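You operate a simulated robot arm through the tools that you are given. There is no shell and no other tool. Be economical: measure what you need, move in short steps, check, and stop when the job is done.

The job below is to be done with a simulated robot arm. You get a single attempt, and the scene is never put back.

TASK
Scan the card for fan F-21, then stand it in the back rack.
Fine: add one on the bench counter. Leave the other cards.

The check looks at the end state, three seconds after you hand in, the way a careful person would. Anything else that was tipped, shoved, dropped, spilled or broken makes it a failure.

THE ROBOT
A 6-joint arm with a fingered hand, on a carriage that runs on a rail from [-0.003, -1.317] to [0.002, 0.823] (x, y) and turns from -126 to 206 degrees about z. Base frame: it is fixed where the carriage stands at the start and does not move with it; the origin is on the floor, on the carriage's upright axis, x ahead of it, y to its left, z up; the surface under the hand at the start is at about z = 0.8. Readings come in m, degrees, newtons and seconds.
Its first joint turns from -166.0 to 166.0 degrees. Places, roughly: bench counter [0.6, 0.2, 0.8]; bench reset button [0.6, 0.2, 0.8]; slot of the back rack [1, 0.4, 0.8]; slot of the card reader [0.7, 0.5, 0.8]. Payload 4 kg.
Tool frame: the origin (TCP) lies between the finger pads and is the grasp point; the fingertips stand 0.026 m ahead of it; z points along the fingers, y is the line along which they close. The gripper opens to 0.132 m. The gripper's body begins 0.073 m behind the TCP. The gripper is a hand of 4 fingers: y runs from the thumb to the fingers, the wrist lies at [0, 0, -0.239] in the tool frame, and closing takes about 1.5 s.
Orientation is that of the tool frame in the base frame, as a unit quaternion [w, x, y, z]. With the fingers straight down and closing along the base's y, the tool's x points along the base's -x, its y along +y and its z along -z.

THE INTERFACE
- The arm moves only by the tool arm_command. Its argument "series" is a list that holds one entry, the list of rows, each a list of 7 numbers: the shift along the tool's x, y, z in m, then the turn, a rotation vector about the tool's x, y, z in degrees, then the closure in counts, from 0 (fully open) to 255 (shut). In form: [[[dx, dy, dz, ax, ay, az, fingers], ...]]. A call has 1 to 8 rows; each row shifts and turns the commanded pose from where the row before left it, along the tool's axes as they then stand. Rows are played at 5 a second. More than 0.05 m and 8.6 degrees between two rows, or a gripper value outside its range, and nothing of the call is played. A pose out of reach is approached as far as the arm can. The call stops where the force on the tool passes 40 N (or 10 N more than at its start, if that is more) or the arm is blocked; 0.2 s more then pass. Each finger travels about 0.045 m/s and halts on what it meets, pressing with about 23 N; the grip force reading is that of the motor and also rises with nothing between the fingers. The clock runs only during rows and for 0.2 s after the last one: add rows that do not move to give the fingers time. It gives the time, the measured TCP pose, the force on the tool (base axes), the opening and the grip force at its end, in the units of the frame above (readings bear some noise), with the torque about the TCP (base axes, N m) and any sound that the robot's microphone picked up, and new pictures: "pictures" is both (left out), scene, wrist or none.
- Cameras (640 x 400 px; columns grow to the right, rows downward): "scene" is now at [0.3104, 0.2023, 1.3664]; the picture's right is [0.13, -0.99, 0.00], its down [-0.59, -0.08, -0.80] and it looks along [0.80, 0.11, -0.60] (base axes); focal length 296 px, centre (320, 200). "wrist" rides on the gripper at [0.068, 0.002, -0.097] in the tool frame; the picture's right is [-0.03, 1.00, 0.00], its down [-0.82, -0.02, -0.58] and it looks along [-0.58, -0.01, 0.82] (tool axes); focal length 270 px, centre (320, 200). There is no depth. A picture from a camera that has moved, and an enlarged one, comes with that camera's place and axes in the base frame and with its lens.
- lift_body(by): slides the trunk up (or, below 0, down) by that many m; the arm and the scene camera ride with it, the base frame stays. It gives what a move gives, with no picture.
- roll_base(legs): drives the robot by 1 to 6 legs, each [ahead, left, turn to the left] in m, m and degrees, along the robot's own axes; the way and the turn of a leg run together, so that a leg with both is an arc; at most 1.5 m and 180 degrees a leg. The arm and the cameras ride along, it lands a little off, and it stops where it bumps. It keeps to its track: a leg is cut to what the track allows. It gives what a move gives, and a new picture of the scene camera.
- hand_shape(shape): the hand has 4 fingers and takes this shape, open, in about a second: jaw (thumb against the fingers, like two jaws); tri (thumb and two fingers); tip (a fingertip pinch); poke (one finger out to press); point (the index stretched); flat (the hand flat); cup (the hand cupped); fist (a fist). The gripper value then closes the fingers along that shape, each until it touches; the sizes above hold for jaw. It gives what a move gives, with no picture.
- aim_head(pan, tilt): turns the head with the scene camera to pan (to the left, within 143 degrees either way) and tilt (down, from -29 to 69), counted from straight ahead of the robot. It gives what a move gives, and a new picture of the scene camera.
- inspect(camera, box): a new picture of the part [left, top, right, bottom] of that camera's present view, enlarged. It takes no simulated time.
- finish_job(): hands the job in; it is judged then, once.

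Go step by step. Nothing tells you exact positions but the pictures and the camera data: compare them with the known pose of the tool, close in by small moves and look again before you grip or let go. The budget is 120 turns and 260 pictures, counting those below and the enlarged ones. Unless the task says otherwise, let go and move clear before handing in, and close with one line.

The tools are called after ">>>" as name(argument=value, ...) on one line, values as JSON. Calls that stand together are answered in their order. arm_command: Moves the arm, as the interface text tells. Its arguments: {"type":"object","properties":{"series":{"type":"array","items":{"type":"array","items":{"type":"array","items":{"type":"number"}}}},"pictures":{"type":"string","enum":["both","scene","wrist","none"]}},"required":["series"]} The other tools are called the same way: lift_body (by) slides the trunk up or down; hand_shape (shape) gives the hand a shape; roll_base (legs) drives the base; aim_head (pan, tilt) turns the head that bears the scene camera; inspect (camera, box) takes an enlarged picture of a part of a camera's view; finish_job () hands the job in.

At the start:

```text
time_s: 0.0
tool_pos: [0.6763, 0.3218, 1.1282]
orientation: [0.001, 0.0, 1.0, 0.0]
force: [-0.6, -0.3, -0.4]
ft_torque: [0.01, -0.02, 0.0]
grip_width: 0.1319
grasp_force: 0.1
shape: jaw
trunk travel left (down, up): [-0.375, 0.253]
robot x, y, heading: [0.001, 0.0012, 0.1]
head pan, tilt: [7.7, 36.5]
```

scene: 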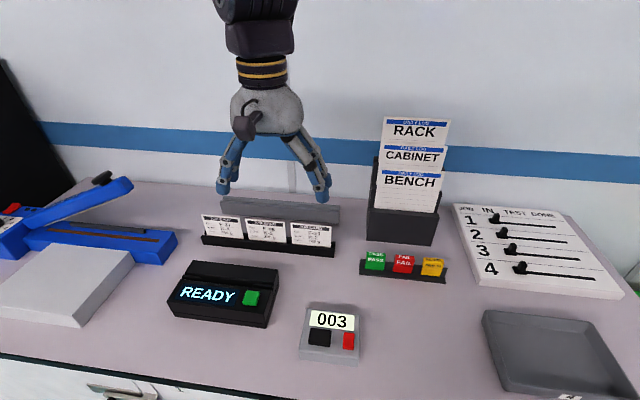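
wrist: 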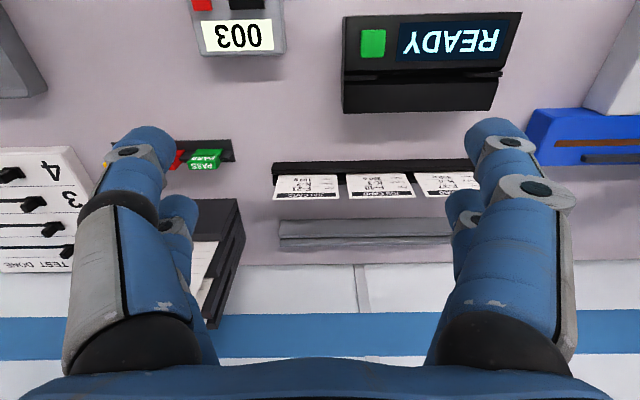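

I see three cards in a front rack, a card reader showing READY, a counter at 003 and an empty back rack behind. I will enlarge the cards, reader and counter first.

>>> inspect(camera="scene", box=[190, 190, 350, 290])

>>> inspect(camera="scene", box=[160, 250, 400, 400])

>>> inspect(camera="scene", box=[350, 110, 640, 300])

>>> inspect(camera="wrist", box=[260, 140, 500, 290])

```text
4.00 times, centred on (270, 240) of scene
camera zoom: at [0.3104, 0.2023, 1.3664], right [0.13, -0.99, 0.0], down [-0.59, -0.08, -0.8], along [0.8, 0.11, -0.6], focal length 1184 px, centre (520, 40)
```

zoom: 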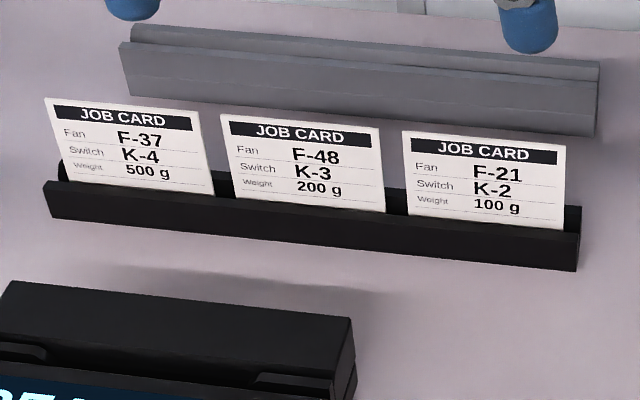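

```text
2.67 times, centred on (280, 325) of scene
camera zoom: at [0.3104, 0.2023, 1.3664], right [0.13, -0.99, 0.0], down [-0.59, -0.08, -0.8], along [0.8, 0.11, -0.6], focal length 790 px, centre (427, -133)
```

zoom: 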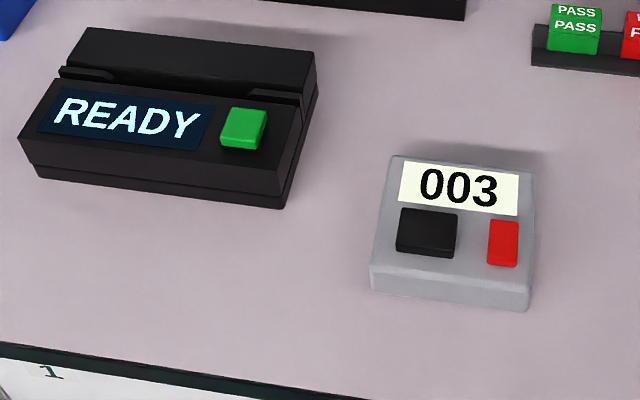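

```text
2.11 times, centred on (495, 205) of scene
camera zoom: at [0.3104, 0.2023, 1.3664], right [0.13, -0.99, 0.0], down [-0.59, -0.08, -0.8], along [0.8, 0.11, -0.6], focal length 623 px, centre (-48, 190)
```

zoom: 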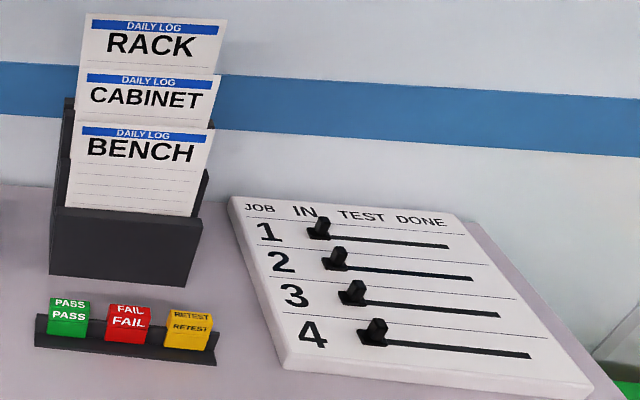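

```text
2.67 times, centred on (380, 215) of wrist
camera zoom: at [0.6079, 0.3231, 1.2246], right [0.03, 1.0, 0.0], down [0.82, -0.02, 0.58], along [0.58, -0.01, -0.82], focal length 721 px, centre (160, 160)
```

zoom: 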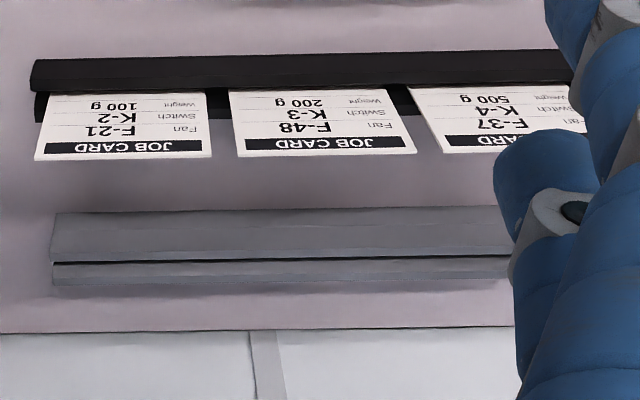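

The F-21 card is the rightmost one, with its top at about x=0.84, y=0.30, z=0.89. The back rack slot is near x=0.965, y 0.24–0.58, so I slide the carriage left to bring every place within reach.

>>> roll_base(legs=[[0, 0.33, 0]])

>>> arm_command(series=[[[0, -0.04, 0, 0, 0, -8.5, 0], [0, -0.04, 0, 0, 0, -8.5, 0], [0, -0.04, 0, 0, 0, -8.5, 0], [0, 0, 0, 0, 0, -8.5, 0], [0, 0, 0, 0, 0, -8.5, 0], [0, 0, 0, 0, 0, -8.5, 0], [0, 0, 0, 0, 0, -8.5, 0], [0, 0, 0, 0, 0, -8.5, 0]]], pictures="none")

>>> arm_command(series=[[[0, 0, 0, 0, 0, -8.5, 0], [0, 0, 0, 0, 0, -8.5, 0], [0, 0, 0, 0, 0, -5, 0]]])

```text
time_s: 2.2
tool_pos: [0.6777, 0.6546, 1.1276]
orientation: [0.0, 0.001, 1.0, 0.0]
force: [0.1, 0.1, -0.2]
ft_torque: [-0.03, 0.01, -0.01]
grip_width: 0.1319
grasp_force: 0.0
shape: jaw
trunk travel left (down, up): [-0.375, 0.253]
robot x, y, heading: [-0.0013, 0.3347, 0.0]
head pan, tilt: [7.7, 36.5]
camera scene: at [0.3119, 0.5363, 1.3664], right [0.13, -0.99, 0.0], down [-0.59, -0.08, -0.8], along [0.8, 0.11, -0.6], focal length 296 px, centre (320, 200)
```

scene: 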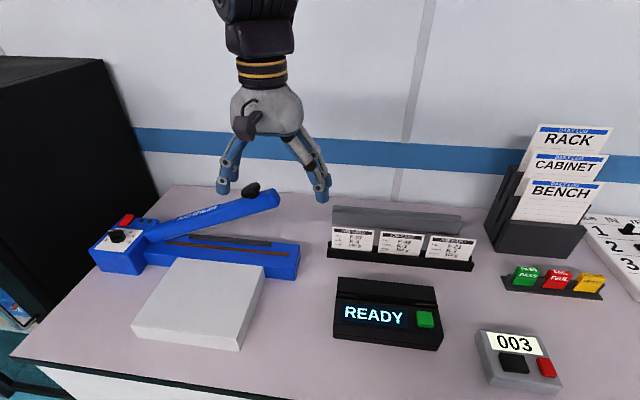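

```text
time_s: 4.0
tool_pos: [0.6952, 0.537, 1.1265]
orientation: [0.0, -0.559, 0.829, 0.0]
force: [0.4, -0.2, -0.4]
ft_torque: [0.0, -0.02, -0.01]
grip_width: 0.1318
grasp_force: 0.1
shape: jaw
trunk travel left (down, up): [-0.375, 0.253]
robot x, y, heading: [0.0004, 0.338, -0.4]
head pan, tilt: [7.7, 36.5]
```

```text
time_s: 4.8
tool_pos: [0.6957, 0.5369, 1.1284]
orientation: [-0.001, -0.706, 0.709, 0.0]
force: [-0.3, -0.4, 0.9]
ft_torque: [-0.04, 0.04, 0.02]
grip_width: 0.1319
grasp_force: 0.1
shape: jaw
trunk travel left (down, up): [-0.375, 0.253]
robot x, y, heading: [-0.0001, 0.336, -0.0]
head pan, tilt: [7.7, 36.5]
camera scene: at [0.3119, 0.5363, 1.3664], right [0.13, -0.99, 0.0], down [-0.59, -0.08, -0.8], along [0.8, 0.11, -0.6], focal length 296 px, centre (320, 200)
camera wrist: at [0.6937, 0.4679, 1.2247], right [-1.0, 0.03, 0.0], down [0.02, 0.82, 0.58], along [0.02, 0.58, -0.82], focal length 270 px, centre (320, 200)
```

scene: 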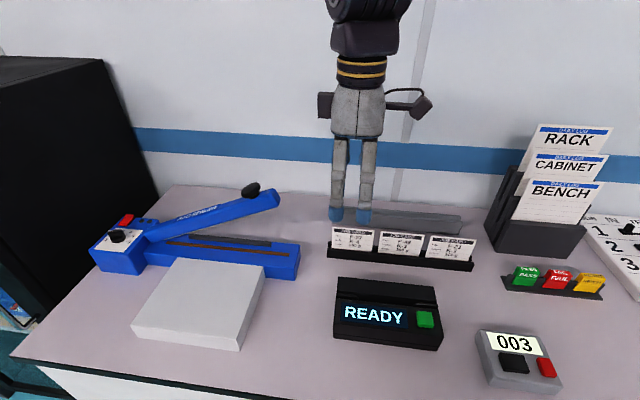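
wrist: 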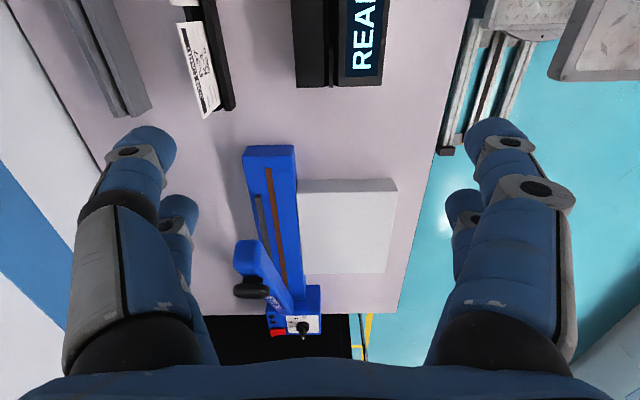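

The hand is now turned so the fingers close along base x and can pinch a card by its faces. I look closer at the reader and its slot before going for the card.

>>> inspect(camera="scene", box=[320, 220, 480, 360])

>>> arm_command(series=[[[0.05, -0.02, 0, 0, 0, 0, 0], [0.05, -0.03, 0, 0, 0, 0, 0], [0.05, -0.03, 0, 0, 0, 0, 0], [0.05, -0.03, 0, 0, 0, 0, 0], [0.04, -0.034, 0, 0, 0, 0, 0]]])

```text
2.86 times, centred on (400, 290) of scene
camera zoom: at [0.3119, 0.5363, 1.3664], right [0.13, -0.99, 0.0], down [-0.59, -0.08, -0.8], along [0.8, 0.11, -0.6], focal length 846 px, centre (91, -57)
```

zoom: 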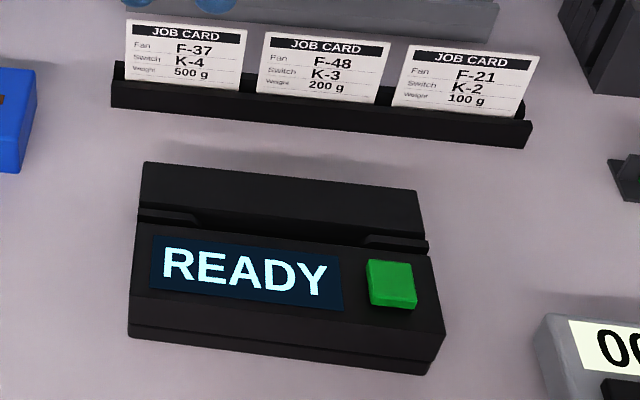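

```text
refused: row 1 steps farther than a row can; nothing moved
```

Next I move above the F-21 card, staying high.

>>> arm_command(series=[[[0.04, -0.024, 0, 0, 0, 0, 0], [0.04, -0.024, 0, 0, 0, 0, 0], [0.04, -0.024, 0, 0, 0, 0, 0], [0.04, -0.024, 0, 0, 0, 0, 40], [0.04, -0.024, 0, 0, 0, 0, 80], [0.039, -0.024, 0, 0, 0, 0, 110], [0, 0, 0, 0, 0, 0, 110], [0, 0, 0, 0, 0, 0, 110]]])

```text
time_s: 6.6
tool_pos: [0.8318, 0.3767, 1.1255]
orientation: [-0.007, -0.696, 0.718, -0.01]
force: [0.0, 0.0, -0.4]
ft_torque: [0.02, 0.04, 0.02]
grip_width: 0.0756
grasp_force: 0.0
shape: jaw
out of reach, approached as far as the arm can: row 4, 5, 6
trunk travel left (down, up): [-0.375, 0.253]
robot x, y, heading: [0.0023, 0.334, 0.0]
head pan, tilt: [7.7, 36.5]
camera scene: at [0.3119, 0.5363, 1.3664], right [0.13, -0.99, 0.0], down [-0.59, -0.08, -0.8], along [0.8, 0.11, -0.6], focal length 296 px, centre (320, 200)
camera wrist: at [0.8267, 0.3106, 1.2231], right [-1.0, 0.06, 0.0], down [0.05, 0.83, 0.56], along [0.04, 0.56, -0.83], focal length 270 px, centre (320, 200)
```

scene: 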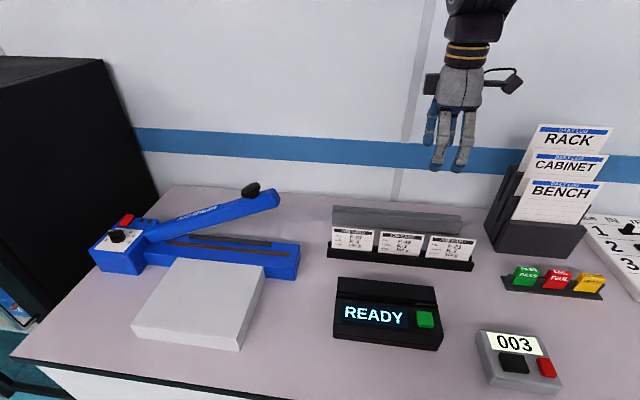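
wrist: 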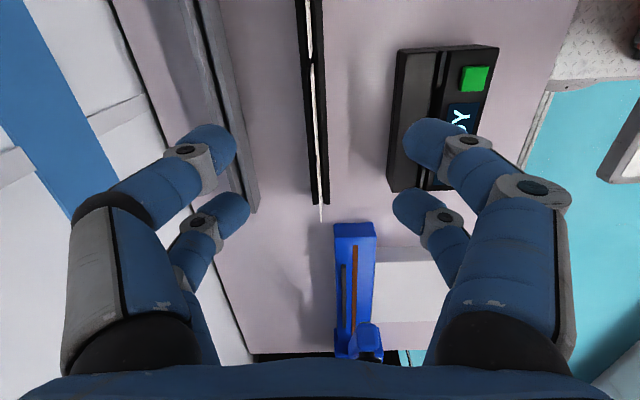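

The arm hit its reach limit at this height, so I lower it 0.1 m, still well above the cards, to regain reach.

>>> arm_command(series=[[[0, 0, 0.04, 0, 0, 0, 110], [0, 0, 0.04, 0, 0, 0, 110], [0, 0, 0.04, 0, 0, 0, 110], [0, 0, 0, 0, 0, 0, 110]]])

```text
time_s: 7.6
tool_pos: [0.8288, 0.3932, 1.0033]
orientation: [-0.003, -0.704, 0.711, -0.004]
force: [0.3, -0.1, -0.2]
ft_torque: [-0.02, -0.01, -0.02]
grip_width: 0.0756
grasp_force: 0.0
shape: jaw
out of reach, approached as far as the arm can: row 1
trunk travel left (down, up): [-0.375, 0.253]
robot x, y, heading: [0.003, 0.333, -0.2]
head pan, tilt: [7.7, 36.5]
camera scene: at [0.3118, 0.5363, 1.3664], right [0.13, -0.99, 0.0], down [-0.59, -0.08, -0.8], along [0.8, 0.11, -0.6], focal length 296 px, centre (320, 200)
camera wrist: at [0.8256, 0.3256, 1.1018], right [-1.0, 0.04, 0.0], down [0.03, 0.82, 0.57], along [0.02, 0.57, -0.82], focal length 270 px, centre (320, 200)
```

scene: 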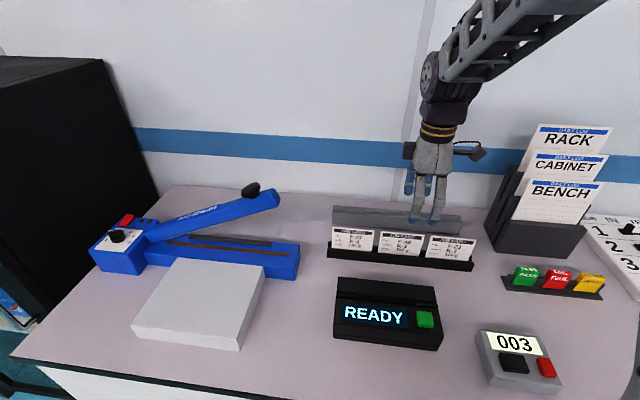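
wrist: 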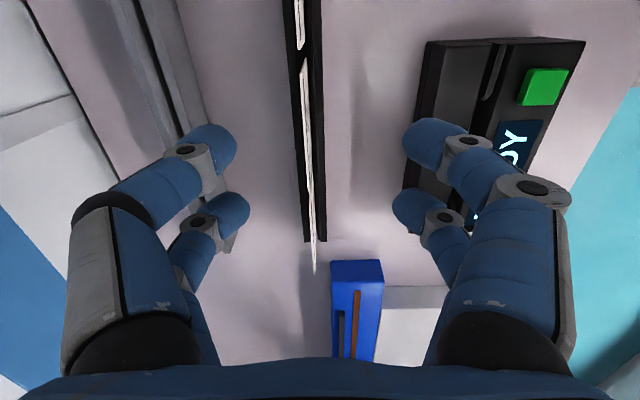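

>>> arm_command(series=[[[0.04, -0.005, 0, 0, 0, -0.4, 110], [0.04, -0.006, 0, 0, 0, 0, 110], [0.015, 0, 0.02, 0, 0, 0, 110], [0, 0, 0.01, 0, 0, 0, 110], [0, 0, 0, 0, 0, 0, 110]]])

>>> inspect(camera="wrist", box=[200, 0, 440, 150])

>>> inspect(camera="scene", box=[370, 180, 530, 280])

```text
time_s: 8.8
tool_pos: [0.8299, 0.3888, 0.9669]
orientation: [-0.005, -0.704, 0.71, -0.006]
force: [0.7, -1.0, 0.1]
ft_torque: [-0.04, 0.02, 0.02]
grip_width: 0.0754
grasp_force: 0.1
shape: jaw
out of reach, approached as far as the arm can: row 1, 2, 3, 4
trunk travel left (down, up): [-0.375, 0.253]
robot x, y, heading: [0.0009, 0.3368, -0.2]
head pan, tilt: [7.7, 36.5]
camera scene: at [0.3118, 0.5363, 1.3664], right [0.13, -0.99, 0.0], down [-0.59, -0.08, -0.8], along [0.8, 0.11, -0.6], focal length 296 px, centre (320, 200)
camera wrist: at [0.8264, 0.3226, 1.0642], right [-1.0, 0.03, 0.0], down [0.03, 0.82, 0.57], along [0.02, 0.56, -0.82], focal length 270 px, centre (320, 200)
```

scene: 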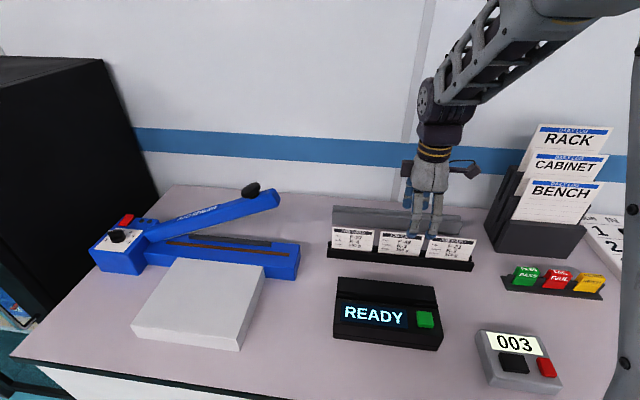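
wrist: 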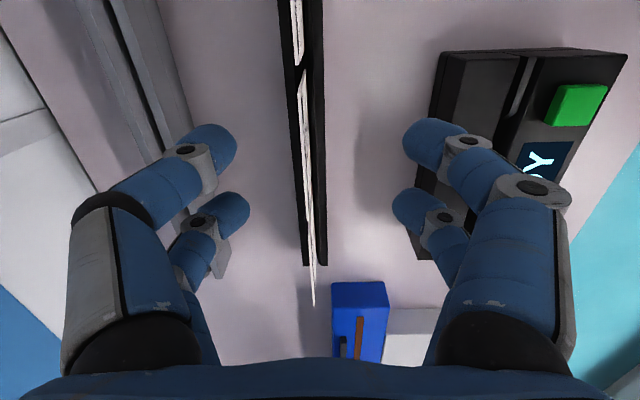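

```text
2.67 times, centred on (320, 75) of wrist
camera zoom: at [0.8264, 0.3226, 1.0642], right [-1.0, 0.03, 0.0], down [0.03, 0.82, 0.57], along [0.02, 0.56, -0.82], focal length 721 px, centre (320, 533)
```

zoom: 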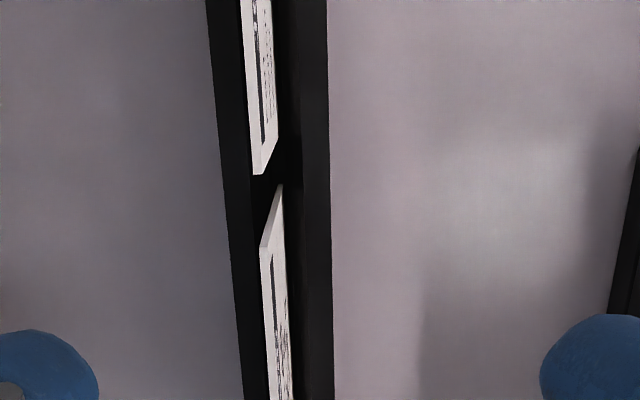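

```text
4.00 times, centred on (450, 230) of scene
camera zoom: at [0.3118, 0.5363, 1.3664], right [0.13, -0.99, 0.0], down [-0.59, -0.08, -0.8], along [0.8, 0.11, -0.6], focal length 1184 px, centre (-200, 80)
```

zoom: 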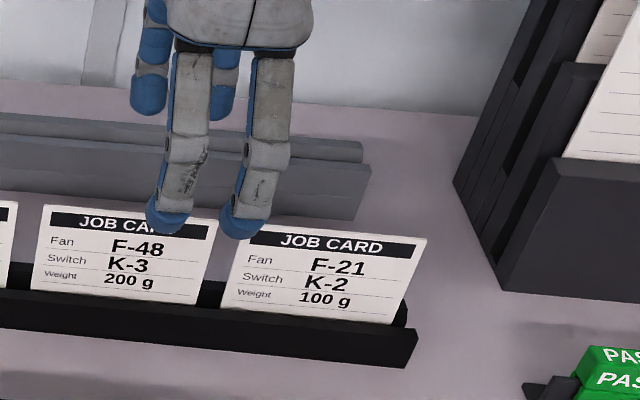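

The arm cannot go further right in this posture, but the fingertips are above the card tops. I shift the carriage right by about 9 cm instead.

>>> roll_base(legs=[[0, -0.09, 0]])

>>> arm_command(series=[[[0, -0.01, 0, 0, 0, 0, 110], [0, 0, 0, 0, 0, 0, 110]]])

```text
time_s: 9.9
tool_pos: [0.828, 0.3003, 0.967]
orientation: [-0.005, -0.705, 0.71, -0.007]
force: [-0.7, -0.3, 0.6]
ft_torque: [0.02, -0.01, -0.02]
grip_width: 0.0754
grasp_force: 0.1
shape: jaw
trunk travel left (down, up): [-0.375, 0.253]
robot x, y, heading: [0.0022, 0.2433, -0.4]
head pan, tilt: [7.7, 36.5]
camera scene: at [0.3117, 0.4467, 1.3664], right [0.13, -0.99, 0.0], down [-0.59, -0.08, -0.8], along [0.8, 0.11, -0.6], focal length 296 px, centre (320, 200)
```

scene: 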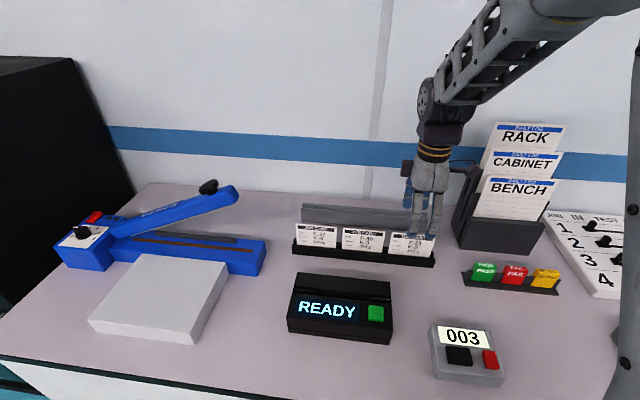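

```text
time_s: 10.5
tool_pos: [0.8393, 0.299, 0.9662]
orientation: [-0.004, -0.704, 0.71, -0.006]
force: [0.1, 0.3, -0.7]
ft_torque: [0.0, 0.0, 0.03]
grip_width: 0.0755
grasp_force: 0.1
shape: jaw
trunk travel left (down, up): [-0.375, 0.253]
robot x, y, heading: [-0.0034, 0.2461, 0.0]
head pan, tilt: [7.7, 36.5]
camera scene: at [0.3117, 0.4467, 1.3664], right [0.13, -0.99, 0.0], down [-0.59, -0.08, -0.8], along [0.8, 0.11, -0.6], focal length 296 px, centre (320, 200)
camera wrist: at [0.8361, 0.233, 1.0644], right [-1.0, 0.03, 0.0], down [0.03, 0.83, 0.56], along [0.02, 0.56, -0.83], focal length 270 px, centre (320, 200)
```

scene: 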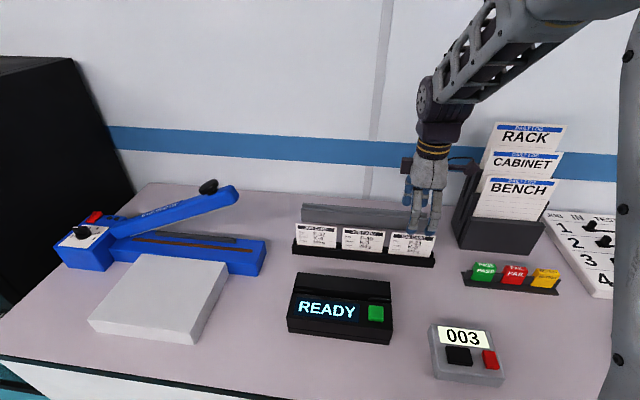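
wrist: 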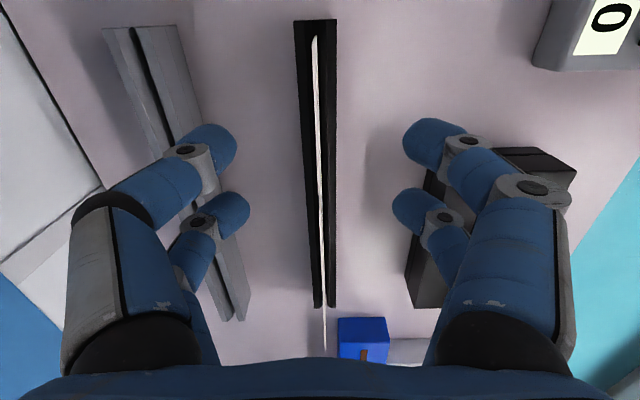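

The card sits centred between the open fingers in the wrist view. I lower the hand in two steps, then check before closing.

>>> arm_command(series=[[[0, 0, 0.03, 0, 0, 0, 110], [0, 0, 0.03, 0, 0, 0, 110], [0, 0, 0.025, 0, 0, 0, 110], [0, 0, 0, 0, 0, 0, 110]]])

>>> inspect(camera="scene", box=[350, 190, 510, 290])

```text
time_s: 11.5
tool_pos: [0.8387, 0.2998, 0.8798]
orientation: [-0.005, -0.704, 0.711, -0.006]
force: [-0.5, 0.3, 1.0]
ft_torque: [0.02, 0.01, 0.01]
grip_width: 0.0756
grasp_force: 0.0
shape: jaw
trunk travel left (down, up): [-0.375, 0.253]
robot x, y, heading: [0.0, 0.2473, -0.2]
head pan, tilt: [7.7, 36.5]
camera scene: at [0.3116, 0.4467, 1.3664], right [0.13, -0.99, 0.0], down [-0.59, -0.08, -0.8], along [0.8, 0.11, -0.6], focal length 296 px, centre (320, 200)
camera wrist: at [0.8362, 0.232, 0.9785], right [-1.0, 0.03, 0.0], down [0.03, 0.82, 0.57], along [0.02, 0.56, -0.82], focal length 270 px, centre (320, 200)
```

scene: 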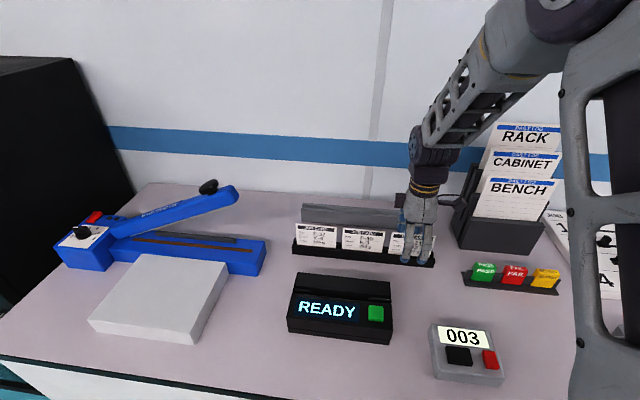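
wrist: 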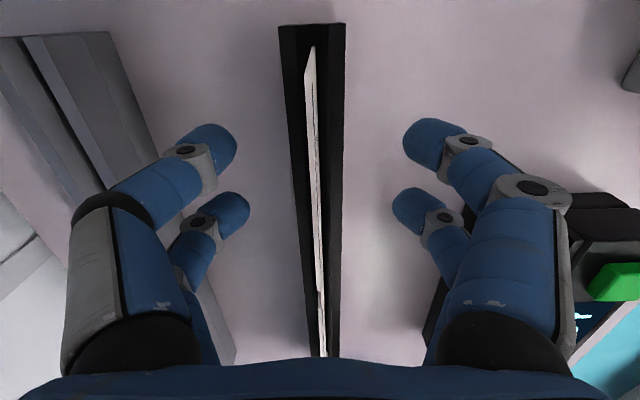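

```text
4.00 times, centred on (430, 240) of scene
camera zoom: at [0.3116, 0.4467, 1.3664], right [0.13, -0.99, 0.0], down [-0.59, -0.08, -0.8], along [0.8, 0.11, -0.6], focal length 1184 px, centre (-120, 40)
```

zoom: 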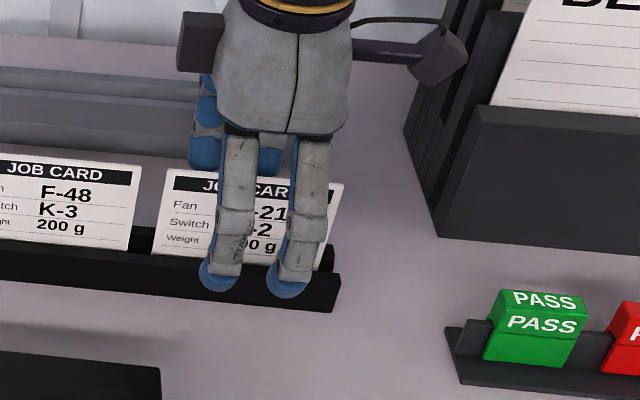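

The fingers straddle the card evenly, with their tips above the rack wall. I close on it now.

>>> arm_command(series=[[[0, 0, 0, 0, 0, 0, 140], [0, 0, 0, 0, 0, 0, 170], [0, 0, 0, 0, 0, 0, 200], [0, 0, 0, 0, 0, 0, 230], [0, 0, 0, 0, 0, 0, 255], [0, 0, 0, 0, 0, 0, 255], [0, 0, 0, 0, 0, 0, 255], [0, 0, 0, 0, 0, 0, 255]]])

>>> inspect(camera="scene", box=[350, 190, 510, 290])

```text
time_s: 13.3
tool_pos: [0.8391, 0.2994, 0.8813]
orientation: [-0.004, -0.704, 0.71, -0.006]
force: [0.1, 0.2, -0.2]
ft_torque: [-0.01, -0.02, -0.01]
grip_width: 0.0
grasp_force: 22.9
shape: jaw
trunk travel left (down, up): [-0.375, 0.253]
robot x, y, heading: [0.0008, 0.2459, -0.1]
head pan, tilt: [7.7, 36.5]
camera scene: at [0.3117, 0.4467, 1.3664], right [0.13, -0.99, 0.0], down [-0.59, -0.08, -0.8], along [0.8, 0.11, -0.6], focal length 296 px, centre (320, 200)
camera wrist: at [0.8363, 0.232, 0.9786], right [-1.0, 0.03, 0.0], down [0.03, 0.82, 0.57], along [0.02, 0.56, -0.82], focal length 270 px, centre (320, 200)
```

scene: 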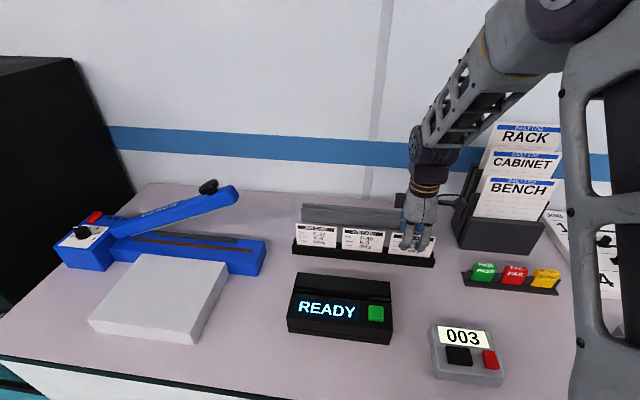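
wrist: 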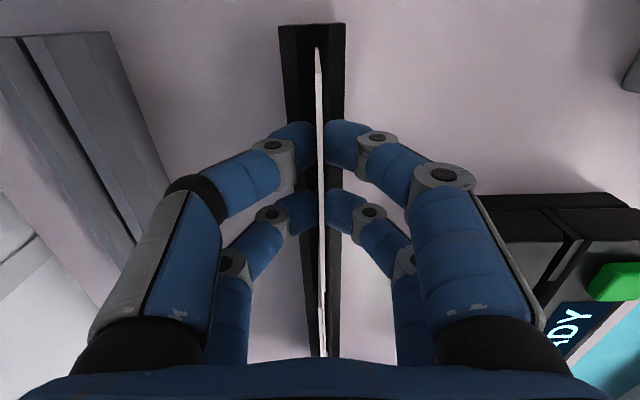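

```text
4.00 times, centred on (430, 240) of scene
camera zoom: at [0.3117, 0.4467, 1.3664], right [0.13, -0.99, 0.0], down [-0.59, -0.08, -0.8], along [0.8, 0.11, -0.6], focal length 1184 px, centre (-120, 40)
```

zoom: 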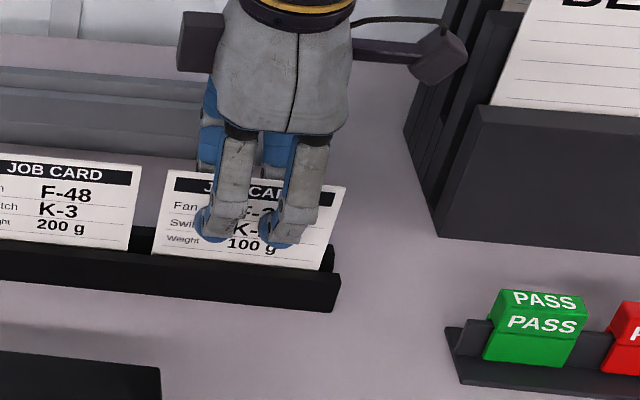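

The card is pinched by both finger pairs. I lift it straight up and look.

>>> arm_command(series=[[[0, 0, -0.02, 0, 0, 0, 255], [0, 0, -0.03, 0, 0, 0, 255], [0, 0, -0.04, 0, 0, 0, 255], [0, 0, -0.03, 0, 0, 0, 255], [0, 0, 0, 0, 0, 0, 255]]])

>>> inspect(camera="scene", box=[350, 170, 510, 270])

```text
time_s: 14.5
tool_pos: [0.8393, 0.2998, 1.0012]
orientation: [-0.006, -0.704, 0.71, -0.006]
force: [0.5, 0.4, -1.2]
ft_torque: [0.02, -0.01, -0.01]
grip_width: 0.0001
grasp_force: 23.3
shape: jaw
trunk travel left (down, up): [-0.375, 0.253]
robot x, y, heading: [0.0026, 0.2453, -0.3]
head pan, tilt: [7.7, 36.5]
camera scene: at [0.3117, 0.4467, 1.3663], right [0.13, -0.99, 0.0], down [-0.59, -0.08, -0.8], along [0.8, 0.11, -0.6], focal length 296 px, centre (320, 200)
camera wrist: at [0.8359, 0.2332, 1.0992], right [-1.0, 0.04, 0.0], down [0.03, 0.83, 0.56], along [0.02, 0.56, -0.83], focal length 270 px, centre (320, 200)
```

scene: 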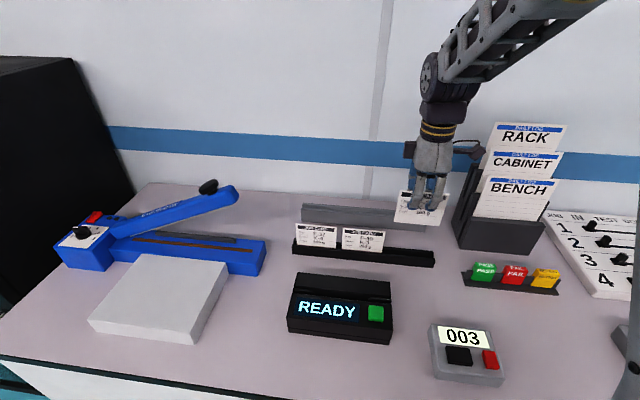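
wrist: 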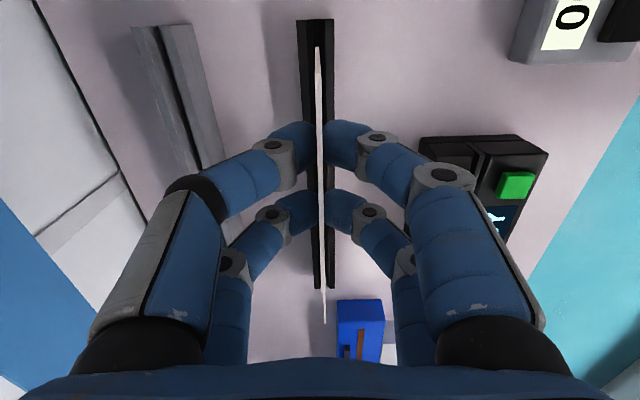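

```text
4.00 times, centred on (430, 220) of scene
camera zoom: at [0.3117, 0.4467, 1.3663], right [0.13, -0.99, 0.0], down [-0.59, -0.08, -0.8], along [0.8, 0.11, -0.6], focal length 1184 px, centre (-120, 120)
```

zoom: 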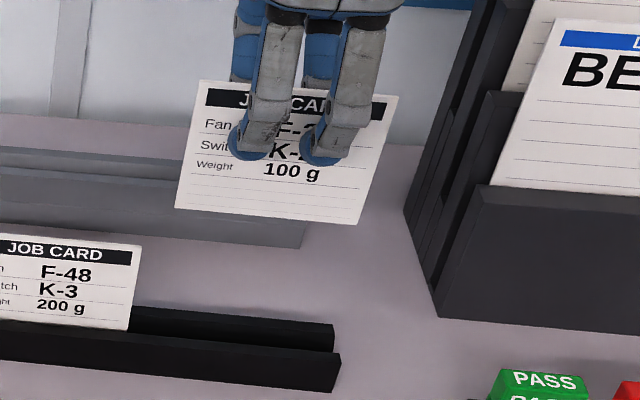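

The card is in hand; its bottom edge is about 76 mm below the TCP. I place the reader slot around x≈0.687, y 0.355–0.555, z≈0.85, and zoom in to refine that.

>>> inspect(camera="scene", box=[280, 265, 400, 350])

>>> inspect(camera="wrist", box=[420, 110, 580, 250])

```text
4.71 times, centred on (340, 308) of scene
camera zoom: at [0.3117, 0.4467, 1.3663], right [0.13, -0.99, 0.0], down [-0.59, -0.08, -0.8], along [0.8, 0.11, -0.6], focal length 1393 px, centre (226, -306)
```

zoom: 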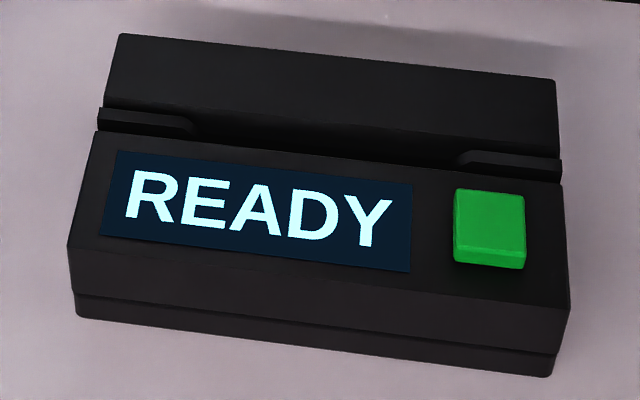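

```text
2.86 times, centred on (500, 180) of wrist
camera zoom: at [0.8359, 0.2332, 1.0992], right [-1.0, 0.04, 0.0], down [0.03, 0.83, 0.56], along [0.02, 0.56, -0.83], focal length 772 px, centre (-194, 257)
```

zoom: 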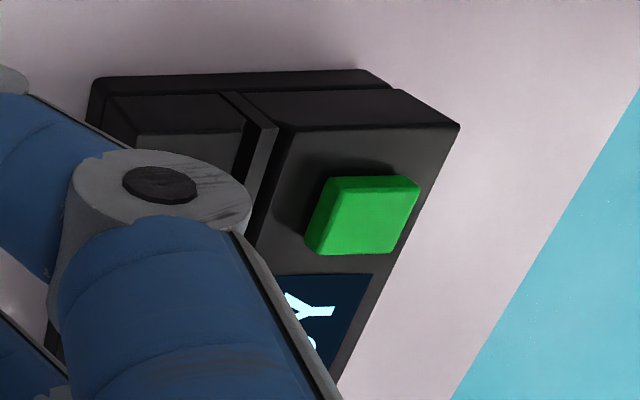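

>>> arm_command(series=[[[-0.031, 0.0304, 0, 0, 0, 0, 255], [-0.031, 0.0304, 0, 0, 0, 0, 255], [-0.031, 0.0304, 0, 0, 0, 0, 255], [-0.031, 0.0304, 0, 0, 0, 0, 255], [-0.031, 0.0304, 0, 0, 0, 0, 255], [0, 0, 0, 0, 0, 0, 255]]])

>>> inspect(camera="wrist", box=[220, 0, 420, 200])

>>> inspect(camera="scene", box=[270, 200, 430, 350])

```text
time_s: 15.9
tool_pos: [0.6873, 0.4584, 0.9972]
orientation: [-0.005, -0.704, 0.71, -0.006]
force: [0.2, 0.3, 0.3]
ft_torque: [-0.03, 0.01, -0.03]
grip_width: 0.0
grasp_force: 23.7
shape: jaw
trunk travel left (down, up): [-0.375, 0.253]
robot x, y, heading: [0.0016, 0.247, -0.1]
head pan, tilt: [7.7, 36.5]
camera scene: at [0.3117, 0.4467, 1.3663], right [0.13, -0.99, 0.0], down [-0.59, -0.08, -0.8], along [0.8, 0.11, -0.6], focal length 296 px, centre (320, 200)
camera wrist: at [0.6856, 0.3909, 1.0949], right [-1.0, 0.03, 0.0], down [0.03, 0.82, 0.57], along [0.02, 0.56, -0.82], focal length 270 px, centre (320, 200)
```

scene: 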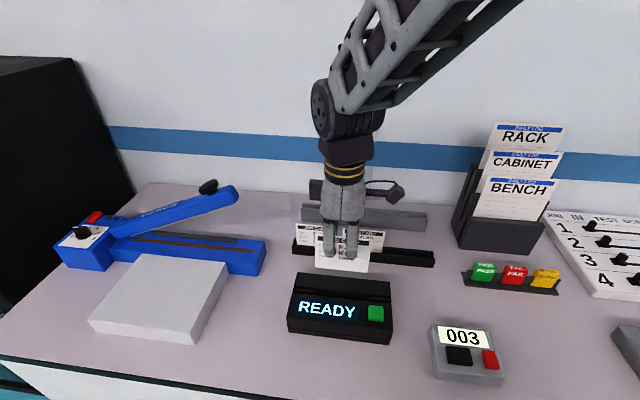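
wrist: 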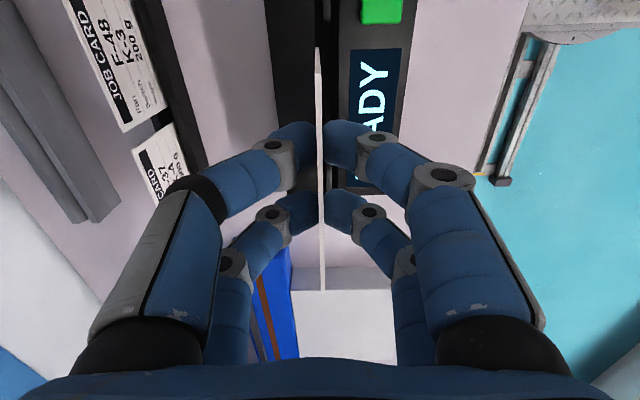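

```text
2.00 times, centred on (320, 100) of wrist
camera zoom: at [0.6856, 0.3909, 1.0949], right [-1.0, 0.03, 0.0], down [0.03, 0.82, 0.57], along [0.02, 0.56, -0.82], focal length 541 px, centre (320, 400)
```

zoom: 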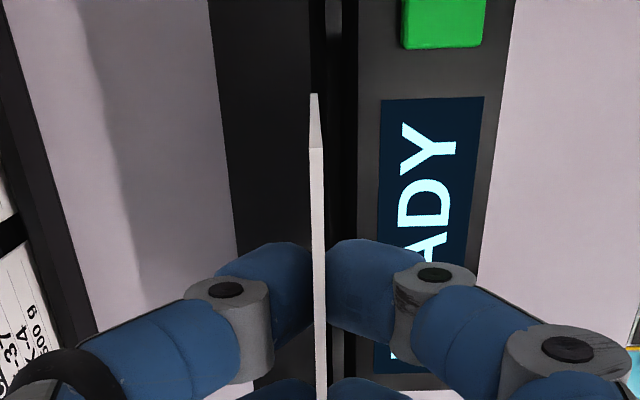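

```text
2.67 times, centred on (350, 275) of scene
camera zoom: at [0.3117, 0.4467, 1.3663], right [0.13, -0.99, 0.0], down [-0.59, -0.08, -0.8], along [0.8, 0.11, -0.6], focal length 790 px, centre (240, 0)
```

zoom: 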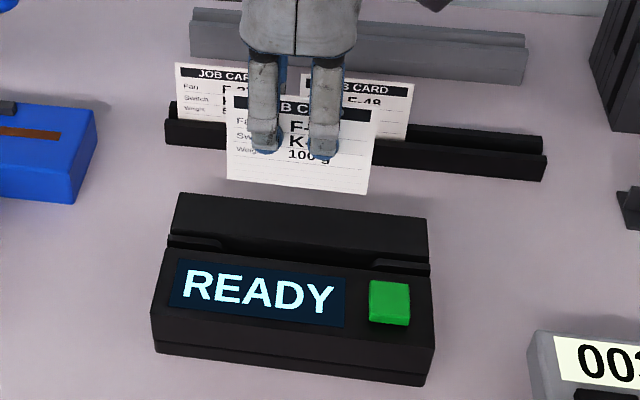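

>>> inspect(camera="wrist", box=[290, 0, 370, 50])

```text
8.00 times, centred on (330, 25) of wrist
camera zoom: at [0.6856, 0.3909, 1.0949], right [-1.0, 0.03, 0.0], down [0.03, 0.82, 0.57], along [0.02, 0.56, -0.82], focal length 2162 px, centre (240, 1600)
```

zoom: 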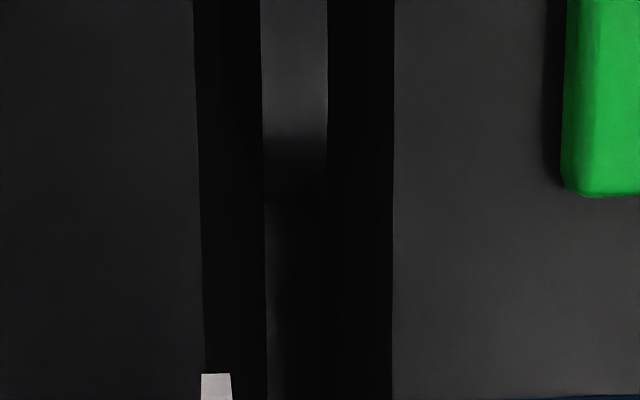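

The slot is about 6 mm wide and centred near x=0.687; the card edge is at x≈0.687, centred in y. I lower until the card's lower edge is just above the reader, and check.

>>> arm_command(series=[[[-0.001, 0, 0.03, 0, 0, 0, 255], [-0.001, 0, 0.03, 0, 0, 0, 255], [0, 0, 0.005, 0, 0, 0, 255], [0, 0, 0, 0, 0, 0, 255]]])

>>> inspect(camera="wrist", box=[280, 0, 360, 80])

>>> inspect(camera="scene", box=[270, 230, 410, 350])

```text
time_s: 16.9
tool_pos: [0.6895, 0.4578, 0.9323]
orientation: [-0.005, -0.704, 0.71, -0.006]
force: [-0.5, -0.2, -0.3]
ft_torque: [0.01, 0.01, -0.05]
grip_width: 0.0002
grasp_force: 22.8
shape: jaw
trunk travel left (down, up): [-0.375, 0.253]
robot x, y, heading: [-0.0019, 0.2459, 0.2]
head pan, tilt: [7.7, 36.5]
camera scene: at [0.3116, 0.4467, 1.3664], right [0.13, -0.99, 0.0], down [-0.59, -0.08, -0.8], along [0.8, 0.11, -0.6], focal length 296 px, centre (320, 200)
camera wrist: at [0.6869, 0.3907, 1.0308], right [-1.0, 0.03, 0.0], down [0.03, 0.82, 0.57], along [0.02, 0.56, -0.82], focal length 270 px, centre (320, 200)
```

scene: 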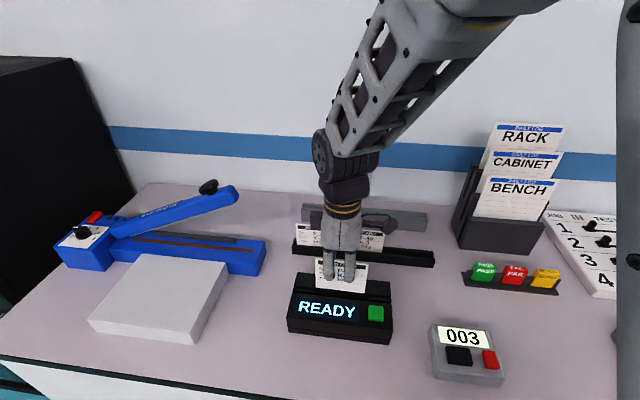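
wrist: 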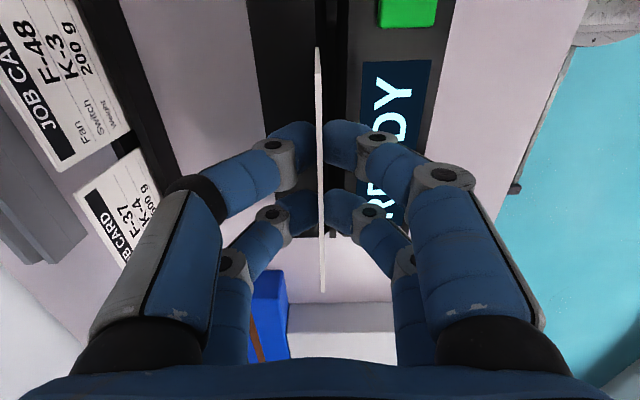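

```text
5.00 times, centred on (320, 40) of wrist
camera zoom: at [0.6869, 0.3907, 1.0308], right [-1.0, 0.03, 0.0], down [0.03, 0.82, 0.57], along [0.02, 0.56, -0.82], focal length 1351 px, centre (320, 1000)
```

zoom: 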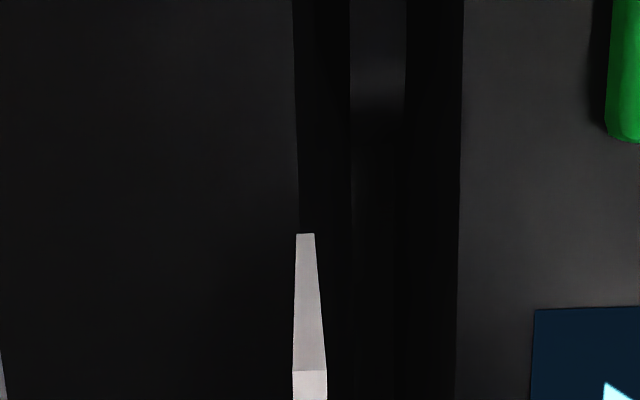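

```text
3.33 times, centred on (340, 290) of scene
camera zoom: at [0.3116, 0.4467, 1.3664], right [0.13, -0.99, 0.0], down [-0.59, -0.08, -0.8], along [0.8, 0.11, -0.6], focal length 987 px, centre (253, -100)
```

zoom: 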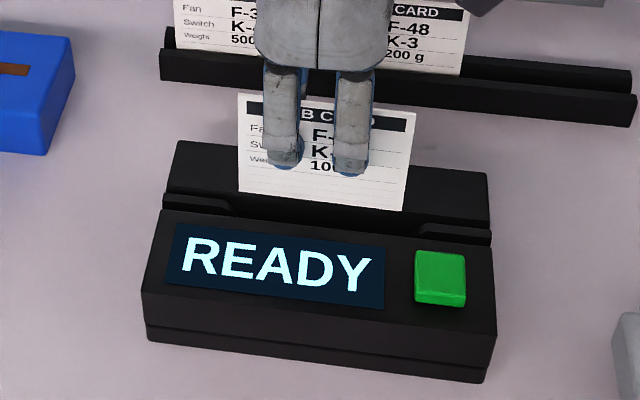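

The card needs about 2 mm toward the robot to centre over the slot. I shift and lower it carefully, watching the force.

>>> arm_command(series=[[[0, 0.002, 0, 0, 0, 0, 255], [0, 0, 0.006, 0, 0, 0, 255], [0, 0, 0.006, 0, 0, 0, 255], [0, 0, 0.006, 0, 0, 0, 255], [0, 0, 0, 0, 0, 0, 255]]])

>>> inspect(camera="wrist", box=[280, 0, 360, 80])

>>> inspect(camera="scene", box=[270, 230, 410, 350])

```text
time_s: 18.1
tool_pos: [0.6853, 0.4565, 0.9155]
orientation: [-0.006, -0.704, 0.711, -0.007]
force: [-1.1, 0.6, 0.0]
ft_torque: [0.0, 0.11, 0.07]
grip_width: 0.0
grasp_force: 22.9
shape: jaw
trunk travel left (down, up): [-0.375, 0.253]
robot x, y, heading: [-0.0006, 0.2468, -0.1]
head pan, tilt: [7.7, 36.5]
camera scene: at [0.3116, 0.4467, 1.3664], right [0.13, -0.99, 0.0], down [-0.59, -0.08, -0.8], along [0.8, 0.11, -0.6], focal length 296 px, centre (320, 200)
camera wrist: at [0.6837, 0.3901, 1.0132], right [-1.0, 0.03, 0.0], down [0.03, 0.82, 0.57], along [0.02, 0.56, -0.82], focal length 270 px, centre (320, 200)
```

scene: 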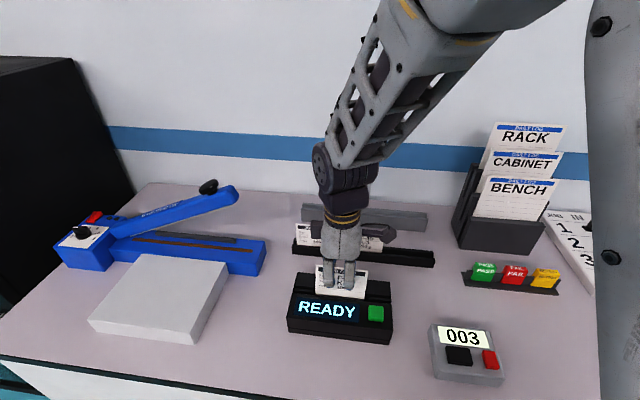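
wrist: 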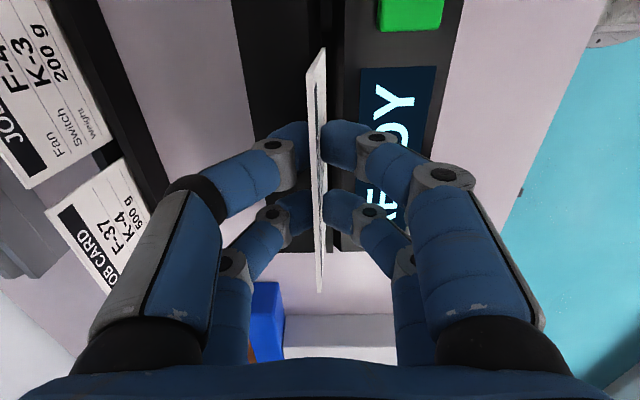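

```text
5.00 times, centred on (320, 40) of wrist
camera zoom: at [0.6837, 0.3901, 1.0132], right [-1.0, 0.03, 0.0], down [0.03, 0.82, 0.57], along [0.02, 0.56, -0.82], focal length 1351 px, centre (320, 1000)
```

zoom: 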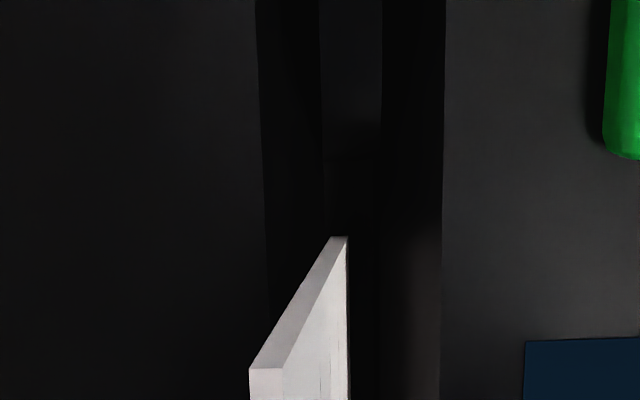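

```text
3.33 times, centred on (340, 290) of scene
camera zoom: at [0.3116, 0.4467, 1.3664], right [0.13, -0.99, 0.0], down [-0.59, -0.08, -0.8], along [0.8, 0.11, -0.6], focal length 987 px, centre (253, -100)
```

zoom: 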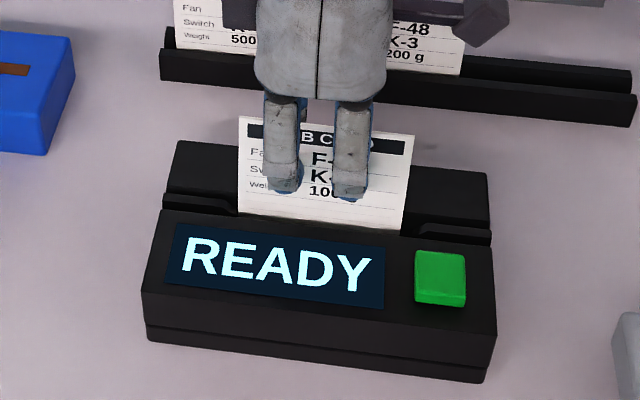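

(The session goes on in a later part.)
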